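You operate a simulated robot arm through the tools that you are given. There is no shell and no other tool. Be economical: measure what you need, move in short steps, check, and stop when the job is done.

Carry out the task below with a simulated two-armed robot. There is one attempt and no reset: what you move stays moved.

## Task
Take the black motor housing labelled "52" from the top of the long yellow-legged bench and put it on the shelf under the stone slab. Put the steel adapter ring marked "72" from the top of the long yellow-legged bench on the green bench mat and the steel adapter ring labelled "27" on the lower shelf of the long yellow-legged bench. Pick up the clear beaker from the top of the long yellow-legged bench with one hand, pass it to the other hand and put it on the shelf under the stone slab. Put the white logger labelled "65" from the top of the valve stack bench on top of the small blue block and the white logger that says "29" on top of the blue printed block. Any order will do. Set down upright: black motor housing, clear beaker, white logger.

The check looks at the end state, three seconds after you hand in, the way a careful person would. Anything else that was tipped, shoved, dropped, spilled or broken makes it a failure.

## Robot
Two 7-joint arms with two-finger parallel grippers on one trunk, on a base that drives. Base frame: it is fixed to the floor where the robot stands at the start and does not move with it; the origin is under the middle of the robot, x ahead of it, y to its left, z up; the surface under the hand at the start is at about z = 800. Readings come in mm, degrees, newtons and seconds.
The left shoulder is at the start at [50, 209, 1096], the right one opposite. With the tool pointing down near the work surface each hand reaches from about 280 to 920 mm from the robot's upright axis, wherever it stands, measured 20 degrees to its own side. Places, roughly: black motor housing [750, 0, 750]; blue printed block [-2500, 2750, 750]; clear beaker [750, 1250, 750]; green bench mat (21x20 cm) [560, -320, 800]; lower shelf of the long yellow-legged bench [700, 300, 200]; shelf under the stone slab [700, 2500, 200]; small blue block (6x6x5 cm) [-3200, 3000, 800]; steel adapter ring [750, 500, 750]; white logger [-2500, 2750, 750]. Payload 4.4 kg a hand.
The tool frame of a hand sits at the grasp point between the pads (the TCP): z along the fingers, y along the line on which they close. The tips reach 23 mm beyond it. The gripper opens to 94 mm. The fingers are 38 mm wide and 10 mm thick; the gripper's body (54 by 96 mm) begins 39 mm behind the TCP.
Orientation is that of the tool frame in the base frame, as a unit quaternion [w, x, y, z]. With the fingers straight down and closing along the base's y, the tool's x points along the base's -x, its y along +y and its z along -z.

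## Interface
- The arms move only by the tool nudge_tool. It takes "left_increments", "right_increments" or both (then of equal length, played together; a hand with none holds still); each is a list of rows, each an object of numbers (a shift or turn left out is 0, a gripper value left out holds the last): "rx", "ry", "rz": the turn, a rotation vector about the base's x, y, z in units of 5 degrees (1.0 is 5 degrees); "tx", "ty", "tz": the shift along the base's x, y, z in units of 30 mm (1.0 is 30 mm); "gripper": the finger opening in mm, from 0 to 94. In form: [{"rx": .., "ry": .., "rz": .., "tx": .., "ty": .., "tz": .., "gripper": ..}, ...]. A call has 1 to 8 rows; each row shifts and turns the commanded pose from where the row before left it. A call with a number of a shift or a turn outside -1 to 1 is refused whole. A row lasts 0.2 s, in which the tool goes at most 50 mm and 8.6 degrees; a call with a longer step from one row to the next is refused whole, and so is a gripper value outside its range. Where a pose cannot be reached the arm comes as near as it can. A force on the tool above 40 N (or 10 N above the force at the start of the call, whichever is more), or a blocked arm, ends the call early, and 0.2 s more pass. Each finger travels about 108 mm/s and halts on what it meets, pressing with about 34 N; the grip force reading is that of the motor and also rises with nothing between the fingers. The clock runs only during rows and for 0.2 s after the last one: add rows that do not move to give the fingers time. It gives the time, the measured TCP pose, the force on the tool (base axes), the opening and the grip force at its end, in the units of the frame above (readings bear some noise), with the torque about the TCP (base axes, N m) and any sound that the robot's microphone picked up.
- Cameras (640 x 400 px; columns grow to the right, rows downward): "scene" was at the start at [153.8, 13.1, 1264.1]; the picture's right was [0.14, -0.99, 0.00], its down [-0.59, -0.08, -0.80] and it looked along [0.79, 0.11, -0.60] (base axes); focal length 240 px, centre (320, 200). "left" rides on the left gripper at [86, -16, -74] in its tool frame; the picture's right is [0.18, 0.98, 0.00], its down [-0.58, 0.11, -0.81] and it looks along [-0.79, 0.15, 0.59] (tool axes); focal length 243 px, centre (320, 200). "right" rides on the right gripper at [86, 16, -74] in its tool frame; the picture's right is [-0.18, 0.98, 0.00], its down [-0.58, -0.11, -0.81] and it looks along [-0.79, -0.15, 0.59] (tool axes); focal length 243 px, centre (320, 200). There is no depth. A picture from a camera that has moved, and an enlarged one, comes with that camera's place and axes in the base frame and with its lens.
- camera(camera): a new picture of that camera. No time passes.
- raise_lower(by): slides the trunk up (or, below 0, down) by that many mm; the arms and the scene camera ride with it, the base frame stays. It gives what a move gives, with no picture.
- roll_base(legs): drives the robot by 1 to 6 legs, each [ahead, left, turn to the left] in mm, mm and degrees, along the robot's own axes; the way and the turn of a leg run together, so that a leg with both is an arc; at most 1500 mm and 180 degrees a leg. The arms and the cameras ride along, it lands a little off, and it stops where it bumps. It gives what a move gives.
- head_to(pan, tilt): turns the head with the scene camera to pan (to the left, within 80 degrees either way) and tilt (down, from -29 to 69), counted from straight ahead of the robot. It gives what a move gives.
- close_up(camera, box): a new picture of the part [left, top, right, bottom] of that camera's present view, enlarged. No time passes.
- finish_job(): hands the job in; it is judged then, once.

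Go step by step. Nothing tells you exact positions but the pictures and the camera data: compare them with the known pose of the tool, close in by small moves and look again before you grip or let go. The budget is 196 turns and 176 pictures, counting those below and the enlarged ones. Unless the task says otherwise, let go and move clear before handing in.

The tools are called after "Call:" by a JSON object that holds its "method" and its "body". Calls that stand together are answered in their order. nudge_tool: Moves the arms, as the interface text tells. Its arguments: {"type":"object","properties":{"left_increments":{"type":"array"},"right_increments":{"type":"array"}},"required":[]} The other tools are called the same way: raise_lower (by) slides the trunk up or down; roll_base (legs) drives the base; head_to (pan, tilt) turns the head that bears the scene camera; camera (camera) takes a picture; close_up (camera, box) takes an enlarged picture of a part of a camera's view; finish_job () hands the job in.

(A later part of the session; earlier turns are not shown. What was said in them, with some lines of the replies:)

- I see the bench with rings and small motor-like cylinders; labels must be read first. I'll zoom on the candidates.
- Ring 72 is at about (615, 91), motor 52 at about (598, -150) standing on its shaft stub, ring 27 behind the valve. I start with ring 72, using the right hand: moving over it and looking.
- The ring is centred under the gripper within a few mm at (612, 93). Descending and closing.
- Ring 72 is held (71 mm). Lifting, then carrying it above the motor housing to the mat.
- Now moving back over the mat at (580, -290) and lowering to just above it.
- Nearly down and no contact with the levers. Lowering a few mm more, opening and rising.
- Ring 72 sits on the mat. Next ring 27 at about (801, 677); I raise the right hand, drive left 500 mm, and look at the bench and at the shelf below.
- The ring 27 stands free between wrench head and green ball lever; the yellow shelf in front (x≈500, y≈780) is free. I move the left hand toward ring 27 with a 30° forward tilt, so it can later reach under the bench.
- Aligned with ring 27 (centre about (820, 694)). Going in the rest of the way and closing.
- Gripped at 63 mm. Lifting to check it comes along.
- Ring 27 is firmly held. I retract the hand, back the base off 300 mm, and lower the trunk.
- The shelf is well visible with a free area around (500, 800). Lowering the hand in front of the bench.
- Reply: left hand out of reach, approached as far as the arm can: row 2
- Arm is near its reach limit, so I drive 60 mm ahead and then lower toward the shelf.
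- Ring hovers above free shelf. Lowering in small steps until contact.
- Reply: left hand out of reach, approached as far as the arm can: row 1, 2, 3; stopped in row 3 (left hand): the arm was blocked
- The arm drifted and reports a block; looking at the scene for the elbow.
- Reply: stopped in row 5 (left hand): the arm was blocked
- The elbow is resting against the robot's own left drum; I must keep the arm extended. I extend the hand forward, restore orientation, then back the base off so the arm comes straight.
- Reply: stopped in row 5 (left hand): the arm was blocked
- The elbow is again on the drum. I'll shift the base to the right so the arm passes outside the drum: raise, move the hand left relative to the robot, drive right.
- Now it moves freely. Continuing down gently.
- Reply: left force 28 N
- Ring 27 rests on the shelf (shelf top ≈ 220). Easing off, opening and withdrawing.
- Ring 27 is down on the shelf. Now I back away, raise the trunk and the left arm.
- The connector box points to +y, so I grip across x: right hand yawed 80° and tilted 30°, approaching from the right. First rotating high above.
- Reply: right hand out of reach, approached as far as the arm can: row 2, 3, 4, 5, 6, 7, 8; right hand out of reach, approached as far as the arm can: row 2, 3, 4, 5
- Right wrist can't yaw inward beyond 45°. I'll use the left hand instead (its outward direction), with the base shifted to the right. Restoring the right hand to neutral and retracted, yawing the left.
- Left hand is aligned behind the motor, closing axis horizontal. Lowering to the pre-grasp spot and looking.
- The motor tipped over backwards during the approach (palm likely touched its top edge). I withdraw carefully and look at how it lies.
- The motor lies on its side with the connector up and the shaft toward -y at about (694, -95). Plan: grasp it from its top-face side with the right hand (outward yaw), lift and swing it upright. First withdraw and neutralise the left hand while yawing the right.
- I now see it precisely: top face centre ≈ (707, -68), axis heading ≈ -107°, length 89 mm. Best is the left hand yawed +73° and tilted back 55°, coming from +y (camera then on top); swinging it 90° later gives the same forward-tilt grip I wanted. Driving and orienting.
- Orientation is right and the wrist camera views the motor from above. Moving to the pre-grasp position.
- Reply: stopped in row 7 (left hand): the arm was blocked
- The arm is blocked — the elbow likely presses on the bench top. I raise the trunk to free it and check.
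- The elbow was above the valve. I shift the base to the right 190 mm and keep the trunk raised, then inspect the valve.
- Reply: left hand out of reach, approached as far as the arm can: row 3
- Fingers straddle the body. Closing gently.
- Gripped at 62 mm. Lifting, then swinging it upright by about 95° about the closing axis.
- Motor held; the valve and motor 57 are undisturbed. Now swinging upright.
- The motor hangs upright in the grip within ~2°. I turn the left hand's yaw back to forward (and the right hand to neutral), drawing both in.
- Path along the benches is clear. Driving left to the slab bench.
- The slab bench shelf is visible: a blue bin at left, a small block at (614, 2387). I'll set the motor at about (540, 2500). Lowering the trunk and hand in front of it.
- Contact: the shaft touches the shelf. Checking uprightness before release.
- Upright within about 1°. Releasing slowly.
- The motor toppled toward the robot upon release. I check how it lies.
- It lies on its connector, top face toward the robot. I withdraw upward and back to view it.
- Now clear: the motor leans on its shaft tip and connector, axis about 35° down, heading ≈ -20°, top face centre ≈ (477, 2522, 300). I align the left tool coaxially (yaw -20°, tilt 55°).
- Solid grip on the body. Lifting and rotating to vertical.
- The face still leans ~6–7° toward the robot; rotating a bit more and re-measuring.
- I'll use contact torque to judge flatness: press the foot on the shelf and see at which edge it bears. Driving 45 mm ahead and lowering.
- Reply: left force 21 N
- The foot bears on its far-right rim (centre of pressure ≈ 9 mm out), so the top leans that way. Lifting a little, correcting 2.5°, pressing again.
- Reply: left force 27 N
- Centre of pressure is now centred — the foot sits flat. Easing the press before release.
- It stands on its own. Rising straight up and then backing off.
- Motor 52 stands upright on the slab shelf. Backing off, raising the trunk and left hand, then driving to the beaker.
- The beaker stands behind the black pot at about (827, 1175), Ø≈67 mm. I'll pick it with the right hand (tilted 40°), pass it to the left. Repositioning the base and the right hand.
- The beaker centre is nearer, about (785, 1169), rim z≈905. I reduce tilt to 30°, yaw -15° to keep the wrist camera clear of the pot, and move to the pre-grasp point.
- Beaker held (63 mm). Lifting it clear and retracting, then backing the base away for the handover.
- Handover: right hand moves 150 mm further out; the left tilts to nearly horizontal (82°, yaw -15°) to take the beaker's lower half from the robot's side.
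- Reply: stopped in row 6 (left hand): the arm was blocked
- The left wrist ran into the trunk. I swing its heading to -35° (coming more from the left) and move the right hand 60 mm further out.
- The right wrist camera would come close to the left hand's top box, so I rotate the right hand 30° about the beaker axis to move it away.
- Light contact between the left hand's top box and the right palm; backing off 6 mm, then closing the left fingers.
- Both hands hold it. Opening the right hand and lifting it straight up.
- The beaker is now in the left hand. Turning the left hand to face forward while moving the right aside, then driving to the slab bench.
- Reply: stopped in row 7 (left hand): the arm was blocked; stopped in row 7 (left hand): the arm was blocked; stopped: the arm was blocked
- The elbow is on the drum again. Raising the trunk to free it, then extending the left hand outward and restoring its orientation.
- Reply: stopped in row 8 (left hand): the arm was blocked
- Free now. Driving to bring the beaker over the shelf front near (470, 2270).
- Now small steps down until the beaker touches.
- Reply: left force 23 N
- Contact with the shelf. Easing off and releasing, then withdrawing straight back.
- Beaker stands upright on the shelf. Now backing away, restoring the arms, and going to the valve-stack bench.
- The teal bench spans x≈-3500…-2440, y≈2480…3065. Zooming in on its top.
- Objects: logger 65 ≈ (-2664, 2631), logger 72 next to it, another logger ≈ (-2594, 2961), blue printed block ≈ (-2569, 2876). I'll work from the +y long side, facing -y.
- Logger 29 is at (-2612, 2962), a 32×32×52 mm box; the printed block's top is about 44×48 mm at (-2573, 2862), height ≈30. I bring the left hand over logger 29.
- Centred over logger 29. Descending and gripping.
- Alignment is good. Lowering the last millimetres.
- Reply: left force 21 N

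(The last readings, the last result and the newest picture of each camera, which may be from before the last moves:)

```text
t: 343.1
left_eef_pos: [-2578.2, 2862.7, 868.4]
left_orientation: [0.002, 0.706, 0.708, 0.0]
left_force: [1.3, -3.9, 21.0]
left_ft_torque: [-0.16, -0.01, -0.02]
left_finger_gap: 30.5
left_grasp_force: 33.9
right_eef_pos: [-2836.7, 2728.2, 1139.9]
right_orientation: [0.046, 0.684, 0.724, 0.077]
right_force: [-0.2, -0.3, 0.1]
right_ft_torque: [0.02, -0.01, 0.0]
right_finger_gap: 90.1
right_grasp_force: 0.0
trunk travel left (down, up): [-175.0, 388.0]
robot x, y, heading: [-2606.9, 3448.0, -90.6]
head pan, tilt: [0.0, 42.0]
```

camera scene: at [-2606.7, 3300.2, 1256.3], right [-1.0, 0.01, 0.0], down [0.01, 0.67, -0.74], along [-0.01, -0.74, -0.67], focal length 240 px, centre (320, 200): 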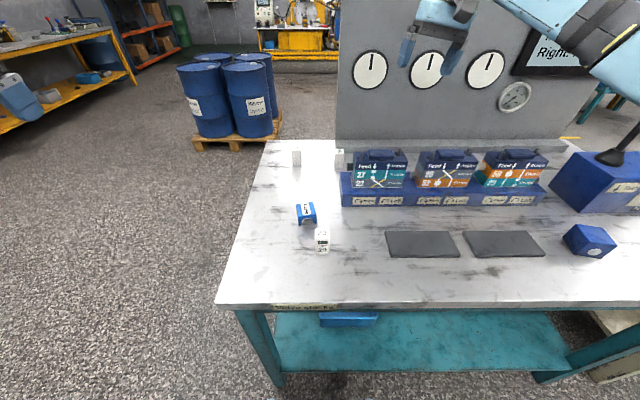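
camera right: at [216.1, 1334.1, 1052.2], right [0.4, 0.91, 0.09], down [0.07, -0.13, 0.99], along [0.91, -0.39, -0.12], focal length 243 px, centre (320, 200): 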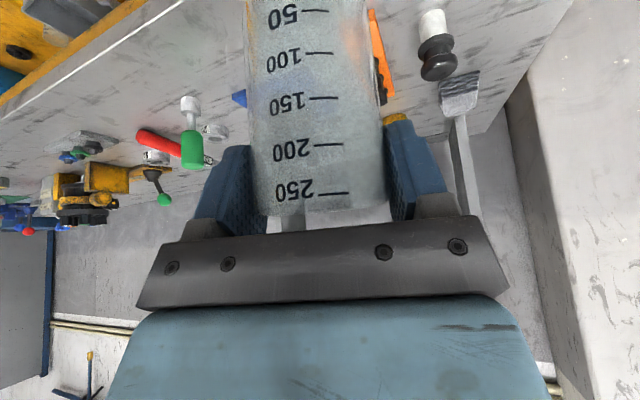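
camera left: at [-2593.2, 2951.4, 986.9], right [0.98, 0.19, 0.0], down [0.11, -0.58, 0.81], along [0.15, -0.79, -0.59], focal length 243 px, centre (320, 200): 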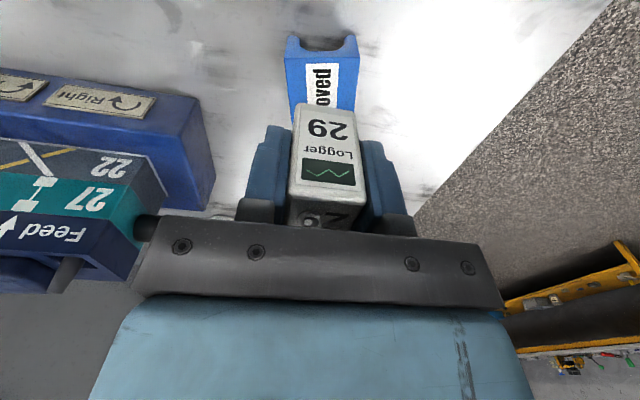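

Call:
{"method": "nudge_tool", "body": {"left_increments": [{"tz": 0.06}, {"gripper": 36}, {"gripper": 44}, {"gripper": 60}, {"gripper": 60}, {"tz": 0.6}, {"tz": 1}, {"tz": 1}]}}

Call:
{"method": "nudge_tool", "body": {"left_increments": [{"tz": 1, "gripper": 94}, {"tz": 1}, {"tz": 0.5}]}}

Call:
{"method": "close_up", "body": {"camera": "scene", "box": [270, 130, 390, 250]}}

```text
t: 344.9
left_eef_pos: [-2579.5, 2864.1, 947.5]
left_orientation: [0.001, 0.706, 0.708, 0.002]
left_force: [-0.4, 0.0, 0.3]
left_ft_torque: [0.02, 0.0, -0.02]
left_finger_gap: 59.9
left_grasp_force: 0.1
right_eef_pos: [-2837.7, 2727.1, 1138.3]
right_orientation: [0.047, 0.684, 0.724, 0.076]
right_force: [-0.3, 0.0, 0.0]
right_ft_torque: [-0.03, 0.01, 0.03]
right_finger_gap: 90.0
right_grasp_force: 0.1
trunk travel left (down, up): [-175.0, 388.0]
robot x, y, heading: [-2602.4, 3449.6, -90.3]
head pan, tilt: [0.0, 42.0]
```

```text
t: 345.7
left_eef_pos: [-2578.3, 2863.0, 1021.6]
left_orientation: [0.002, 0.706, 0.708, 0.001]
left_force: [0.4, -0.4, 0.3]
left_ft_torque: [-0.01, -0.01, 0.05]
left_finger_gap: 93.9
left_grasp_force: 0.1
right_eef_pos: [-2837.7, 2725.3, 1138.2]
right_orientation: [0.047, 0.685, 0.723, 0.076]
right_force: [-0.2, 0.8, -0.6]
right_ft_torque: [0.01, -0.01, 0.01]
right_finger_gap: 89.9
right_grasp_force: 0.0
trunk travel left (down, up): [-175.0, 388.0]
robot x, y, heading: [-2605.9, 3448.6, -90.4]
head pan, tilt: [0.0, 42.0]
```

```text
3.33 times, centred on (330, 190) of scene
camera zoom: at [-2606.7, 3300.5, 1256.3], right [-1.0, 0.01, 0.0], down [0.0, 0.67, -0.74], along [-0.01, -0.74, -0.67], focal length 802 px, centre (287, 233)
```

zoom: 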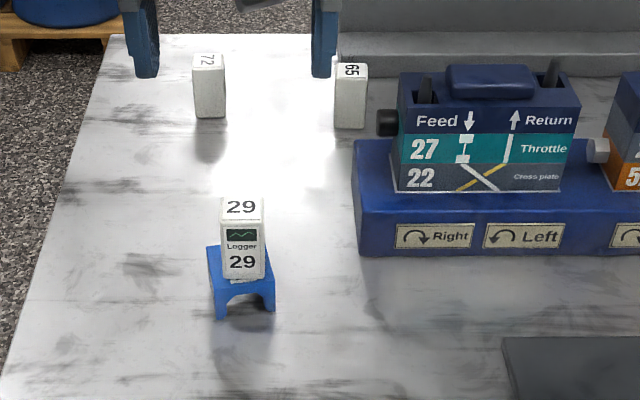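

Logger 29 sits on the printed block. Next logger 65 at about (-2671, 2620); shifting the base 170 mm to get in reach and hovering the left hand above it.

Call:
{"method": "roll_base", "body": {"legs": [[15, -170, 0]]}}

Call:
{"method": "nudge_tool", "body": {"left_increments": [{"ty": -0.9, "tx": 0.3}, {"ty": -0.9, "tx": 0.3}, {"ty": -0.9, "tx": 0.3}, {"ty": -0.9, "tx": 0.3}, {"ty": -0.9, "tx": 0.3}, {"ty": -0.9, "tx": 0.3}, {"ty": -0.9, "tx": 0.3}, {"ty": -0.9, "tx": 0.3}]}}

Call:
{"method": "camera", "body": {"camera": "left"}}

```text
t: 347.8
left_eef_pos: [-2747.7, 2850.3, 1022.2]
left_orientation: [0.001, 0.706, 0.708, 0.001]
left_force: [0.1, 0.9, 0.0]
left_ft_torque: [-0.02, 0.05, 0.02]
left_finger_gap: 93.9
left_grasp_force: 0.0
right_eef_pos: [-3008.1, 2712.6, 1137.3]
right_orientation: [0.046, 0.685, 0.723, 0.076]
right_force: [0.0, 0.3, -0.9]
right_ft_torque: [0.0, 0.01, -0.04]
right_finger_gap: 89.7
right_grasp_force: 0.1
trunk travel left (down, up): [-175.0, 388.0]
robot x, y, heading: [-2771.0, 3434.3, -90.5]
head pan, tilt: [0.0, 42.0]
```

```text
t: 349.6
left_eef_pos: [-2674.8, 2632.5, 1022.4]
left_orientation: [0.002, 0.707, 0.707, 0.001]
left_force: [0.0, -0.2, -0.4]
left_ft_torque: [0.02, 0.03, 0.0]
left_finger_gap: 94.0
left_grasp_force: 0.0
right_eef_pos: [-3005.4, 2713.3, 1137.6]
right_orientation: [0.047, 0.684, 0.724, 0.077]
right_force: [0.8, 0.4, 0.1]
right_ft_torque: [-0.01, -0.01, -0.04]
right_finger_gap: 90.0
right_grasp_force: 0.1
trunk travel left (down, up): [-175.0, 388.0]
robot x, y, heading: [-2774.3, 3438.5, -90.6]
head pan, tilt: [0.0, 42.0]
```

```text
17 pictures are left
camera left: at [-2691.3, 2719.3, 1096.8], right [0.98, 0.18, 0.0], down [0.11, -0.58, 0.81], along [0.15, -0.79, -0.59], focal length 243 px, centre (320, 200)
```

left: 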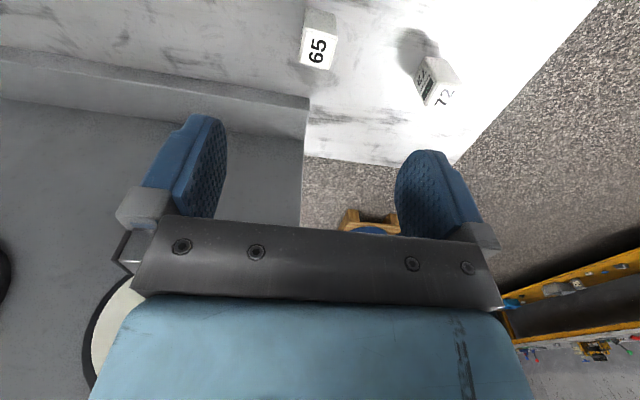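

Logger 65 top at (-2672, 2620). Descending onto it and gripping.

Call:
{"method": "nudge_tool", "body": {"left_increments": [{"tx": 0.08, "ty": -0.5, "tz": -0.9}, {"tz": -0.9}, {"tz": -0.9}, {"tz": -0.9}, {"tz": -0.9}, {}]}}

Call:
{"method": "camera", "body": {"camera": "left"}}

```text
t: 351.0
left_eef_pos: [-2672.0, 2618.7, 886.2]
left_orientation: [0.002, 0.707, 0.708, 0.001]
left_force: [-0.2, 0.6, -1.0]
left_ft_torque: [-0.01, 0.03, 0.02]
left_finger_gap: 93.9
left_grasp_force: 0.0
right_eef_pos: [-3006.0, 2714.2, 1139.3]
right_orientation: [0.046, 0.684, 0.724, 0.076]
right_force: [0.5, 0.5, 0.1]
right_ft_torque: [0.0, 0.02, 0.02]
right_finger_gap: 90.1
right_grasp_force: 0.1
trunk travel left (down, up): [-175.0, 388.0]
robot x, y, heading: [-2771.2, 3438.2, -90.7]
head pan, tilt: [0.0, 42.0]
```

```text
16 pictures are left
camera left: at [-2689.6, 2706.2, 960.0], right [0.98, 0.19, 0.0], down [0.11, -0.58, 0.81], along [0.15, -0.79, -0.59], focal length 243 px, centre (320, 200)
```

left: 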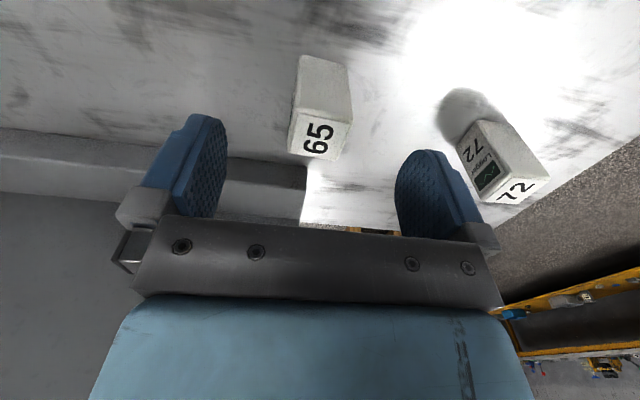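

Call:
{"method": "nudge_tool", "body": {"left_increments": [{"tz": -0.8}, {"tz": -0.75}, {}, {"gripper": 60}, {"gripper": 40}, {"gripper": 25}, {"gripper": 25}]}}

Call:
{"method": "nudge_tool", "body": {"left_increments": [{"tz": 0.6}, {"tz": 1}, {"tz": 1}, {"tz": 1}, {"tz": 1}, {"tz": 1}, {"tz": 1}]}}

Call:
{"method": "nudge_tool", "body": {"left_increments": [{"ty": 1}, {"ty": 1}, {"ty": 1}, {"ty": 1}, {"ty": 1}, {"ty": 1}, {"ty": 1}, {"ty": 1}]}}

Call:
{"method": "camera", "body": {"camera": "left"}}

```text
t: 352.6
left_eef_pos: [-2671.6, 2619.5, 839.7]
left_orientation: [0.002, 0.707, 0.707, 0.001]
left_force: [-0.5, -0.7, 0.1]
left_ft_torque: [-0.03, 0.01, 0.0]
left_finger_gap: 30.3
left_grasp_force: 34.2
right_eef_pos: [-3006.8, 2711.8, 1137.8]
right_orientation: [0.046, 0.685, 0.723, 0.077]
right_force: [1.1, 0.7, 1.0]
right_ft_torque: [0.03, 0.0, -0.01]
right_finger_gap: 90.0
right_grasp_force: 0.0
trunk travel left (down, up): [-175.0, 388.0]
robot x, y, heading: [-2774.0, 3435.7, -90.3]
head pan, tilt: [0.0, 42.0]
```

```text
t: 354.2
left_eef_pos: [-2673.1, 2619.0, 1038.8]
left_orientation: [0.001, 0.706, 0.708, 0.0]
left_force: [-0.3, 0.2, -1.0]
left_ft_torque: [0.01, 0.02, 0.03]
left_finger_gap: 30.5
left_grasp_force: 33.7
right_eef_pos: [-3007.9, 2713.0, 1137.4]
right_orientation: [0.046, 0.685, 0.723, 0.075]
right_force: [0.4, 0.6, -0.1]
right_ft_torque: [-0.01, -0.02, 0.01]
right_finger_gap: 90.1
right_grasp_force: 0.0
trunk travel left (down, up): [-175.0, 388.0]
robot x, y, heading: [-2774.8, 3435.1, -90.6]
head pan, tilt: [0.0, 42.0]
```

```text
t: 356.0
left_eef_pos: [-2671.7, 2859.0, 1038.3]
left_orientation: [0.002, 0.707, 0.707, 0.001]
left_force: [-0.3, 0.4, -0.3]
left_ft_torque: [-0.03, 0.0, 0.0]
left_finger_gap: 30.5
left_grasp_force: 34.6
right_eef_pos: [-3006.3, 2714.0, 1138.9]
right_orientation: [0.047, 0.685, 0.723, 0.076]
right_force: [0.4, -0.2, 0.5]
right_ft_torque: [0.02, 0.01, 0.0]
right_finger_gap: 89.8
right_grasp_force: 0.1
trunk travel left (down, up): [-175.0, 388.0]
robot x, y, heading: [-2775.9, 3433.8, -90.7]
head pan, tilt: [0.0, 42.0]
```

```text
15 pictures are left
camera left: at [-2688.1, 2945.3, 1112.6], right [0.98, 0.19, 0.0], down [0.11, -0.58, 0.81], along [0.15, -0.79, -0.59], focal length 243 px, centre (320, 200)
```

left: 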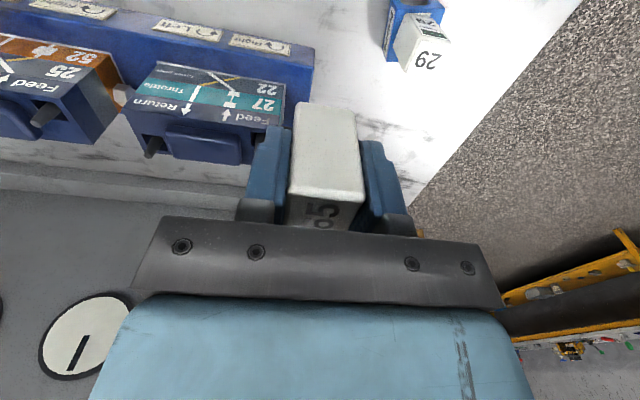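

Logger 65 is held. The small blue block's top centre is ≈ (-3209, 2963), z≈850. I first pull both hands back/up (a lever stands near there), then drive along.

Call:
{"method": "nudge_tool", "body": {"left_increments": [{"ty": 0.9}, {"ty": 0.9}, {"ty": 0.9}, {"ty": 0.8}, {}, {}], "right_increments": [{"tz": 1, "ty": 0.9}, {"tz": 1, "ty": 0.9}, {"tz": 1, "ty": 0.9}, {"tz": 1, "ty": 0.9}, {"tz": 1, "ty": 0.9}, {"ty": 0.9}]}}

Call:
{"method": "roll_base", "body": {"legs": [[0, -520, 0]]}}

Call:
{"method": "camera", "body": {"camera": "scene"}}

Call:
{"method": "camera", "body": {"camera": "left"}}

```text
t: 357.4
left_eef_pos: [-2673.4, 2965.2, 1037.5]
left_orientation: [0.001, 0.706, 0.709, 0.001]
left_force: [0.1, -0.3, -0.7]
left_ft_torque: [-0.01, 0.01, 0.04]
left_finger_gap: 30.6
left_grasp_force: 34.1
right_eef_pos: [-3007.3, 2876.3, 1288.1]
right_orientation: [0.046, 0.686, 0.722, 0.076]
right_force: [0.1, -0.4, 0.0]
right_ft_torque: [-0.02, -0.02, 0.04]
right_finger_gap: 90.0
right_grasp_force: 0.0
trunk travel left (down, up): [-175.0, 388.0]
robot x, y, heading: [-2775.0, 3433.3, -90.5]
head pan, tilt: [0.0, 42.0]
```

```text
t: 362.5
left_eef_pos: [-3189.8, 2968.6, 1036.8]
left_orientation: [0.001, 0.705, 0.709, 0.0]
left_force: [-0.1, -0.5, 0.1]
left_ft_torque: [0.01, 0.02, 0.04]
left_finger_gap: 30.4
left_grasp_force: 33.9
right_eef_pos: [-3524.0, 2879.0, 1287.9]
right_orientation: [0.045, 0.684, 0.725, 0.076]
right_force: [-0.2, -0.6, -0.3]
right_ft_torque: [0.0, 0.02, 0.0]
right_finger_gap: 89.8
right_grasp_force: 0.0
trunk travel left (down, up): [-175.0, 388.0]
robot x, y, heading: [-3300.7, 3440.6, -90.1]
head pan, tilt: [0.0, 42.0]
```

```text
14 pictures are left
camera scene: at [-3294.5, 3289.6, 1256.3], right [-1.0, 0.0, 0.0], down [0.0, 0.67, -0.74], along [0.0, -0.74, -0.67], focal length 240 px, centre (320, 200)
```

scene: 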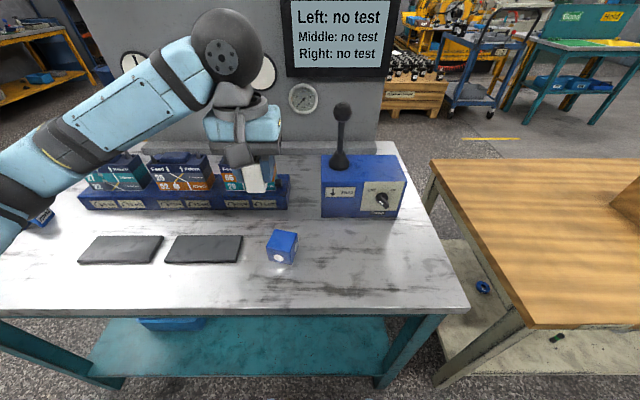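

```text
13 pictures are left
camera left: at [-3208.1, 3055.3, 1111.7], right [0.98, 0.19, 0.0], down [0.11, -0.58, 0.81], along [0.15, -0.79, -0.59], focal length 243 px, centre (320, 200)
```

left: 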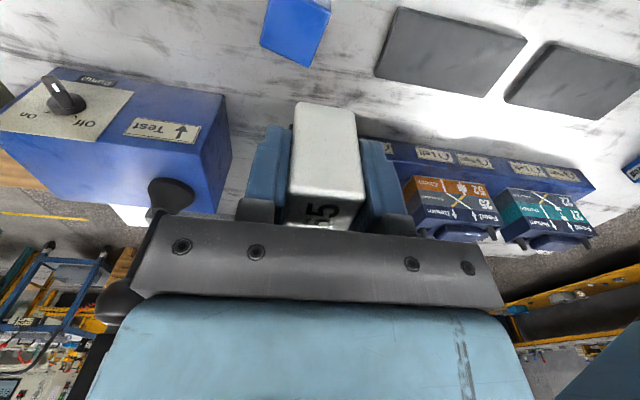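

Call:
{"method": "close_up", "body": {"camera": "scene", "box": [250, 215, 320, 275]}}

```text
6.67 times, centred on (285, 245) of scene
camera zoom: at [-3294.5, 3289.6, 1256.3], right [-1.0, 0.0, 0.0], down [0.0, 0.67, -0.74], along [0.0, -0.74, -0.67], focal length 1603 px, centre (553, -100)
```

zoom: 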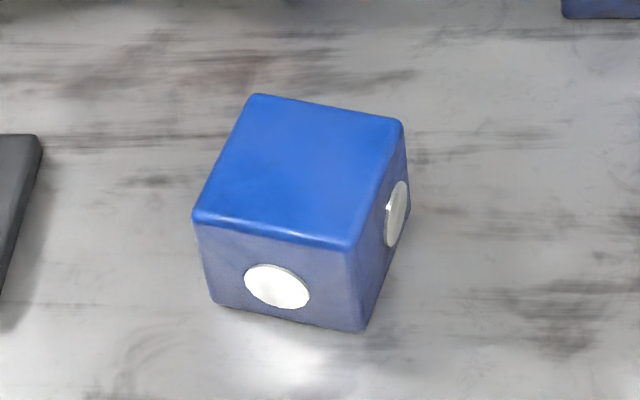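

Block top centre ≈ (-3213, 2965). Moving over it and lowering to just above.

Call:
{"method": "nudge_tool", "body": {"left_increments": [{"tx": -0.4, "ty": -0.06, "tz": -0.8}, {"tx": -0.38, "ty": -0.06, "tz": -0.9}, {"tz": -0.9}, {"tz": -0.9}, {"tz": -0.95}, {}, {}]}}

Call:
{"method": "close_up", "body": {"camera": "scene", "box": [240, 190, 340, 275]}}

Call:
{"method": "camera", "body": {"camera": "left"}}

```text
t: 364.1
left_eef_pos: [-3214.8, 2963.9, 903.3]
left_orientation: [0.002, 0.705, 0.709, 0.0]
left_force: [-0.6, 0.0, -1.2]
left_ft_torque: [-0.04, 0.02, 0.02]
left_finger_gap: 30.1
left_grasp_force: 33.4
right_eef_pos: [-3523.8, 2878.2, 1289.3]
right_orientation: [0.046, 0.682, 0.725, 0.077]
right_force: [-1.3, 0.5, -0.1]
right_ft_torque: [0.01, 0.04, 0.02]
right_finger_gap: 89.9
right_grasp_force: 0.1
trunk travel left (down, up): [-175.0, 388.0]
robot x, y, heading: [-3293.6, 3440.8, -90.2]
head pan, tilt: [0.0, 42.0]
```

```text
4.71 times, centred on (290, 232) of scene
camera zoom: at [-3294.3, 3289.5, 1256.3], right [-1.0, 0.0, 0.0], down [0.0, 0.67, -0.74], along [0.0, -0.74, -0.67], focal length 1132 px, centre (461, 47)
```

zoom: 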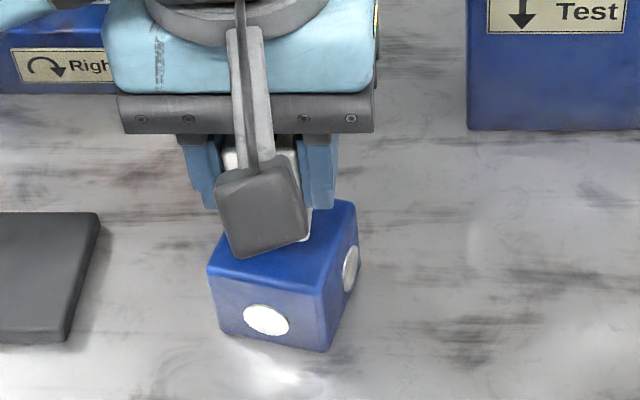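

```text
10 pictures are left
camera left: at [-3231.9, 3051.0, 978.5], right [0.98, 0.19, 0.0], down [0.11, -0.58, 0.81], along [0.15, -0.79, -0.59], focal length 243 px, centre (320, 200)
```

left: 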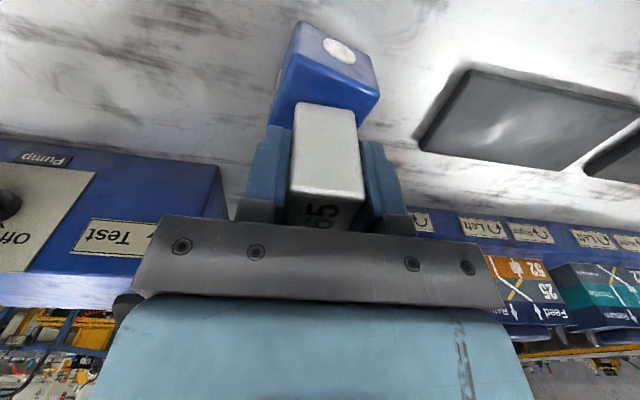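

Aligned within ~2 mm of the block centre. Lowering to contact.

Call:
{"method": "nudge_tool", "body": {"left_increments": [{"tz": -0.2}, {"tz": -0.15}, {}, {}]}}

Call:
{"method": "nudge_tool", "body": {"left_increments": [{"tz": -0.1}, {}, {}]}}

```text
t: 365.1
left_eef_pos: [-3214.1, 2963.4, 894.6]
left_orientation: [0.002, 0.705, 0.709, 0.001]
left_force: [0.6, 0.2, -1.2]
left_ft_torque: [0.01, -0.01, -0.03]
left_finger_gap: 30.7
left_grasp_force: 33.6
right_eef_pos: [-3524.6, 2878.1, 1288.4]
right_orientation: [0.046, 0.684, 0.724, 0.077]
right_force: [0.1, -0.2, 0.3]
right_ft_torque: [0.01, 0.02, 0.01]
right_finger_gap: 90.1
right_grasp_force: 0.0
trunk travel left (down, up): [-175.0, 388.0]
robot x, y, heading: [-3296.1, 3439.0, -90.2]
head pan, tilt: [0.0, 42.0]
```

```text
t: 365.9
left_eef_pos: [-3213.1, 2964.1, 888.8]
left_orientation: [0.002, 0.706, 0.708, 0.001]
left_force: [0.1, -0.6, -0.7]
left_ft_torque: [-0.04, 0.01, 0.02]
left_finger_gap: 30.8
left_grasp_force: 34.4
right_eef_pos: [-3524.5, 2878.4, 1287.5]
right_orientation: [0.045, 0.684, 0.724, 0.077]
right_force: [-1.0, -0.1, 0.3]
right_ft_torque: [0.01, -0.01, 0.02]
right_finger_gap: 89.9
right_grasp_force: 0.1
trunk travel left (down, up): [-175.0, 388.0]
robot x, y, heading: [-3294.0, 3439.5, -90.2]
head pan, tilt: [0.0, 42.0]
```

Call:
{"method": "nudge_tool", "body": {"left_increments": [{"tz": -0.07}, {}, {}]}}

```text
t: 366.7
left_eef_pos: [-3214.5, 2964.1, 888.0]
left_orientation: [0.001, 0.705, 0.71, 0.001]
left_force: [-0.2, -0.1, 0.7]
left_ft_torque: [0.04, 0.0, -0.04]
left_finger_gap: 30.5
left_grasp_force: 34.1
right_eef_pos: [-3523.5, 2878.8, 1288.2]
right_orientation: [0.046, 0.684, 0.724, 0.076]
right_force: [0.8, -0.6, 0.3]
right_ft_torque: [0.02, 0.02, 0.01]
right_finger_gap: 90.0
right_grasp_force: 0.0
trunk travel left (down, up): [-175.0, 388.0]
robot x, y, heading: [-3298.3, 3439.4, -90.1]
head pan, tilt: [0.0, 42.0]
```

Call:
{"method": "nudge_tool", "body": {"left_increments": [{"tz": -0.05}, {}, {}]}}

```text
t: 367.5
left_eef_pos: [-3214.5, 2964.4, 888.3]
left_orientation: [0.002, 0.706, 0.709, -0.001]
left_force: [0.5, -5.2, 13.6]
left_ft_torque: [-0.11, 0.09, 0.03]
left_finger_gap: 30.5
left_grasp_force: 34.1
right_eef_pos: [-3524.6, 2879.9, 1288.6]
right_orientation: [0.046, 0.683, 0.725, 0.076]
right_force: [-0.2, 1.4, 0.8]
right_ft_torque: [0.01, -0.02, 0.01]
right_finger_gap: 90.0
right_grasp_force: 0.1
trunk travel left (down, up): [-175.0, 388.0]
robot x, y, heading: [-3296.1, 3442.1, -90.3]
head pan, tilt: [0.0, 42.0]
```

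Contact made. Releasing and rising.

Call:
{"method": "nudge_tool", "body": {"left_increments": [{"tz": 0.03}, {"gripper": 36}, {"gripper": 44}, {"gripper": 60}, {"gripper": 60}, {"tz": 0.6}, {"tz": 1}, {"tz": 1}]}}

Call:
{"method": "nudge_tool", "body": {"left_increments": [{"tz": 1}, {"tz": 1}, {"tz": 1}, {"tz": 1}]}}

Call:
{"method": "camera", "body": {"camera": "scene"}}

Call:
{"method": "close_up", "body": {"camera": "scene", "box": [220, 170, 340, 275]}}

```text
t: 369.3
left_eef_pos: [-3215.4, 2964.2, 965.6]
left_orientation: [0.002, 0.705, 0.709, 0.002]
left_force: [-0.2, 0.9, -0.9]
left_ft_torque: [-0.01, 0.0, 0.02]
left_finger_gap: 60.0
left_grasp_force: 0.1
right_eef_pos: [-3525.6, 2877.9, 1289.4]
right_orientation: [0.046, 0.683, 0.725, 0.076]
right_force: [0.1, 0.2, -1.1]
right_ft_torque: [-0.02, -0.01, 0.0]
right_finger_gap: 90.2
right_grasp_force: 0.1
trunk travel left (down, up): [-175.0, 388.0]
robot x, y, heading: [-3292.8, 3436.5, -90.5]
head pan, tilt: [0.0, 42.0]
```

```text
t: 370.3
left_eef_pos: [-3216.1, 2965.7, 1088.1]
left_orientation: [0.0, 0.705, 0.709, 0.001]
left_force: [0.1, 0.4, 0.0]
left_ft_torque: [0.0, 0.01, 0.01]
left_finger_gap: 60.0
left_grasp_force: 0.2
right_eef_pos: [-3525.4, 2878.6, 1288.9]
right_orientation: [0.046, 0.683, 0.725, 0.077]
right_force: [-0.5, 0.9, -0.1]
right_ft_torque: [-0.05, 0.01, -0.02]
right_finger_gap: 90.1
right_grasp_force: 0.1
trunk travel left (down, up): [-175.0, 388.0]
robot x, y, heading: [-3296.6, 3437.7, -90.4]
head pan, tilt: [0.0, 42.0]
```

```text
9 pictures are left
camera scene: at [-3294.7, 3290.1, 1256.3], right [-1.0, 0.0, 0.0], down [0.0, 0.67, -0.74], along [0.0, -0.74, -0.67], focal length 240 px, centre (320, 200)
```

scene: 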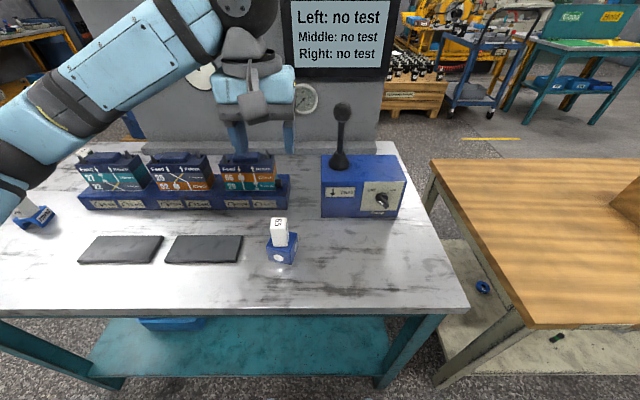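

```text
3.81 times, centred on (280, 222) of scene
camera zoom: at [-3294.7, 3290.1, 1256.3], right [-1.0, 0.0, 0.0], down [0.0, 0.67, -0.74], along [0.0, -0.74, -0.67], focal length 916 px, centre (472, 114)
```

zoom: 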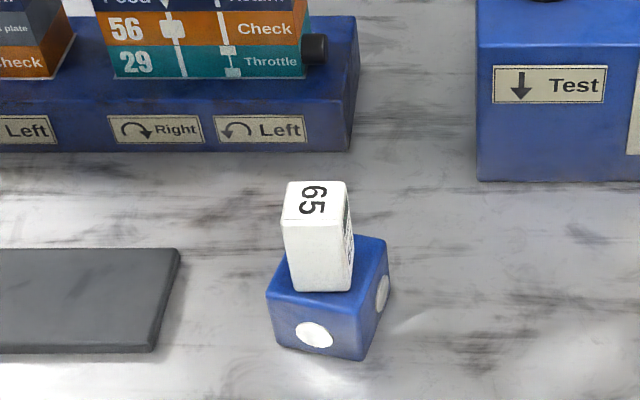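

Logger 65 stands on the small blue block. Backing clear and taking a last look.

Call:
{"method": "roll_base", "body": {"legs": [[-350, 0, 0]]}}

Call:
{"method": "head_to", "body": {"pan": 25, "tilt": 30}}

Call:
{"method": "camera", "body": {"camera": "scene"}}

```text
t: 372.5
left_eef_pos: [-3213.7, 3313.8, 1086.9]
left_orientation: [0.002, 0.705, 0.709, 0.0]
left_force: [-0.2, 0.3, -0.1]
left_ft_torque: [-0.04, 0.01, -0.03]
left_finger_gap: 59.9
left_grasp_force: 0.0
right_eef_pos: [-3523.5, 3227.8, 1288.5]
right_orientation: [0.046, 0.683, 0.725, 0.076]
right_force: [-0.3, 0.2, 0.2]
right_ft_torque: [-0.02, 0.0, 0.02]
right_finger_gap: 90.1
right_grasp_force: 0.1
trunk travel left (down, up): [-175.0, 388.0]
robot x, y, heading: [-3294.0, 3787.9, -90.3]
head pan, tilt: [0.0, 42.0]
```

```text
t: 373.4
left_eef_pos: [-3214.7, 3313.2, 1087.9]
left_orientation: [0.001, 0.705, 0.709, 0.001]
left_force: [-0.3, 0.2, 1.2]
left_ft_torque: [0.03, 0.0, 0.01]
left_finger_gap: 60.0
left_grasp_force: 0.0
right_eef_pos: [-3522.6, 3225.8, 1288.0]
right_orientation: [0.045, 0.683, 0.725, 0.077]
right_force: [0.2, -0.4, -0.8]
right_ft_torque: [-0.02, 0.01, -0.01]
right_finger_gap: 90.0
right_grasp_force: 0.1
trunk travel left (down, up): [-175.0, 388.0]
robot x, y, heading: [-3293.8, 3785.7, -90.3]
head pan, tilt: [25.0, 30.0]
```

```text
7 pictures are left
camera scene: at [-3254.9, 3639.4, 1274.6], right [-0.91, -0.42, 0.0], down [-0.21, 0.45, -0.87], along [0.36, -0.79, -0.5], focal length 240 px, centre (320, 200)
```

scene: 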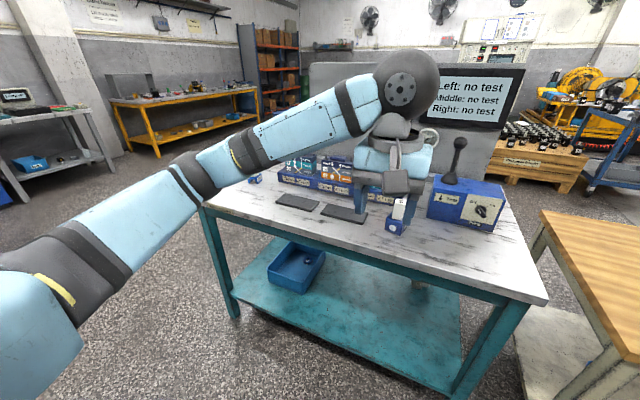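

Call:
{"method": "close_up", "body": {"camera": "scene", "box": [0, 80, 270, 220]}}

```text
2.37 times, centred on (135, 150) of scene
camera zoom: at [-3254.9, 3639.4, 1274.6], right [-0.91, -0.42, 0.0], down [-0.21, 0.45, -0.87], along [0.36, -0.79, -0.5], focal length 570 px, centre (758, 318)
```

zoom: 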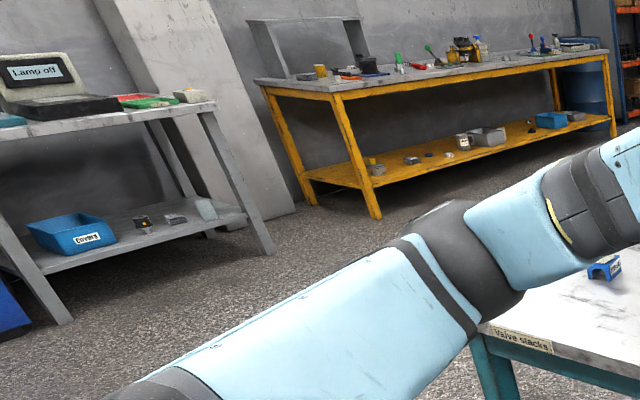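

From this last view the motor and beaker are standing on the slab shelf and logger 65 is on the blue block. Logger 29 is hidden by the arm, but it was standing when I last saw it. Handing in.

Call:
{"method": "finish_job", "body": {}}

```text
The job is handed in.
```

I placed all six items where the task asked and handed the job in, but the handling was not clean throughout.

- **Motor housing 52:** it tipped over twice, once on the bench while I was grasping it and once on the slab shelf when I released it. I re-erected it, and it was standing on the shelf in the last view.
- **Possible contact on the bench:** the left arm was blocked once near the long bench's valve, and its elbow may have touched it. The valve looked undisturbed afterwards.
- **Beaker:** the right hand picked it up and passed it to the left, with a light hand-to-hand contact during the pass. It was standing on the slab shelf in the last view.
- **Logger 29:** it was standing on the printed block when I last saw it, but the arm hid it in the final picture.
- **Rings and logger 65:** ring 72 is on the mat, ring 27 is on the lower shelf, and logger 65 is on the small blue block.
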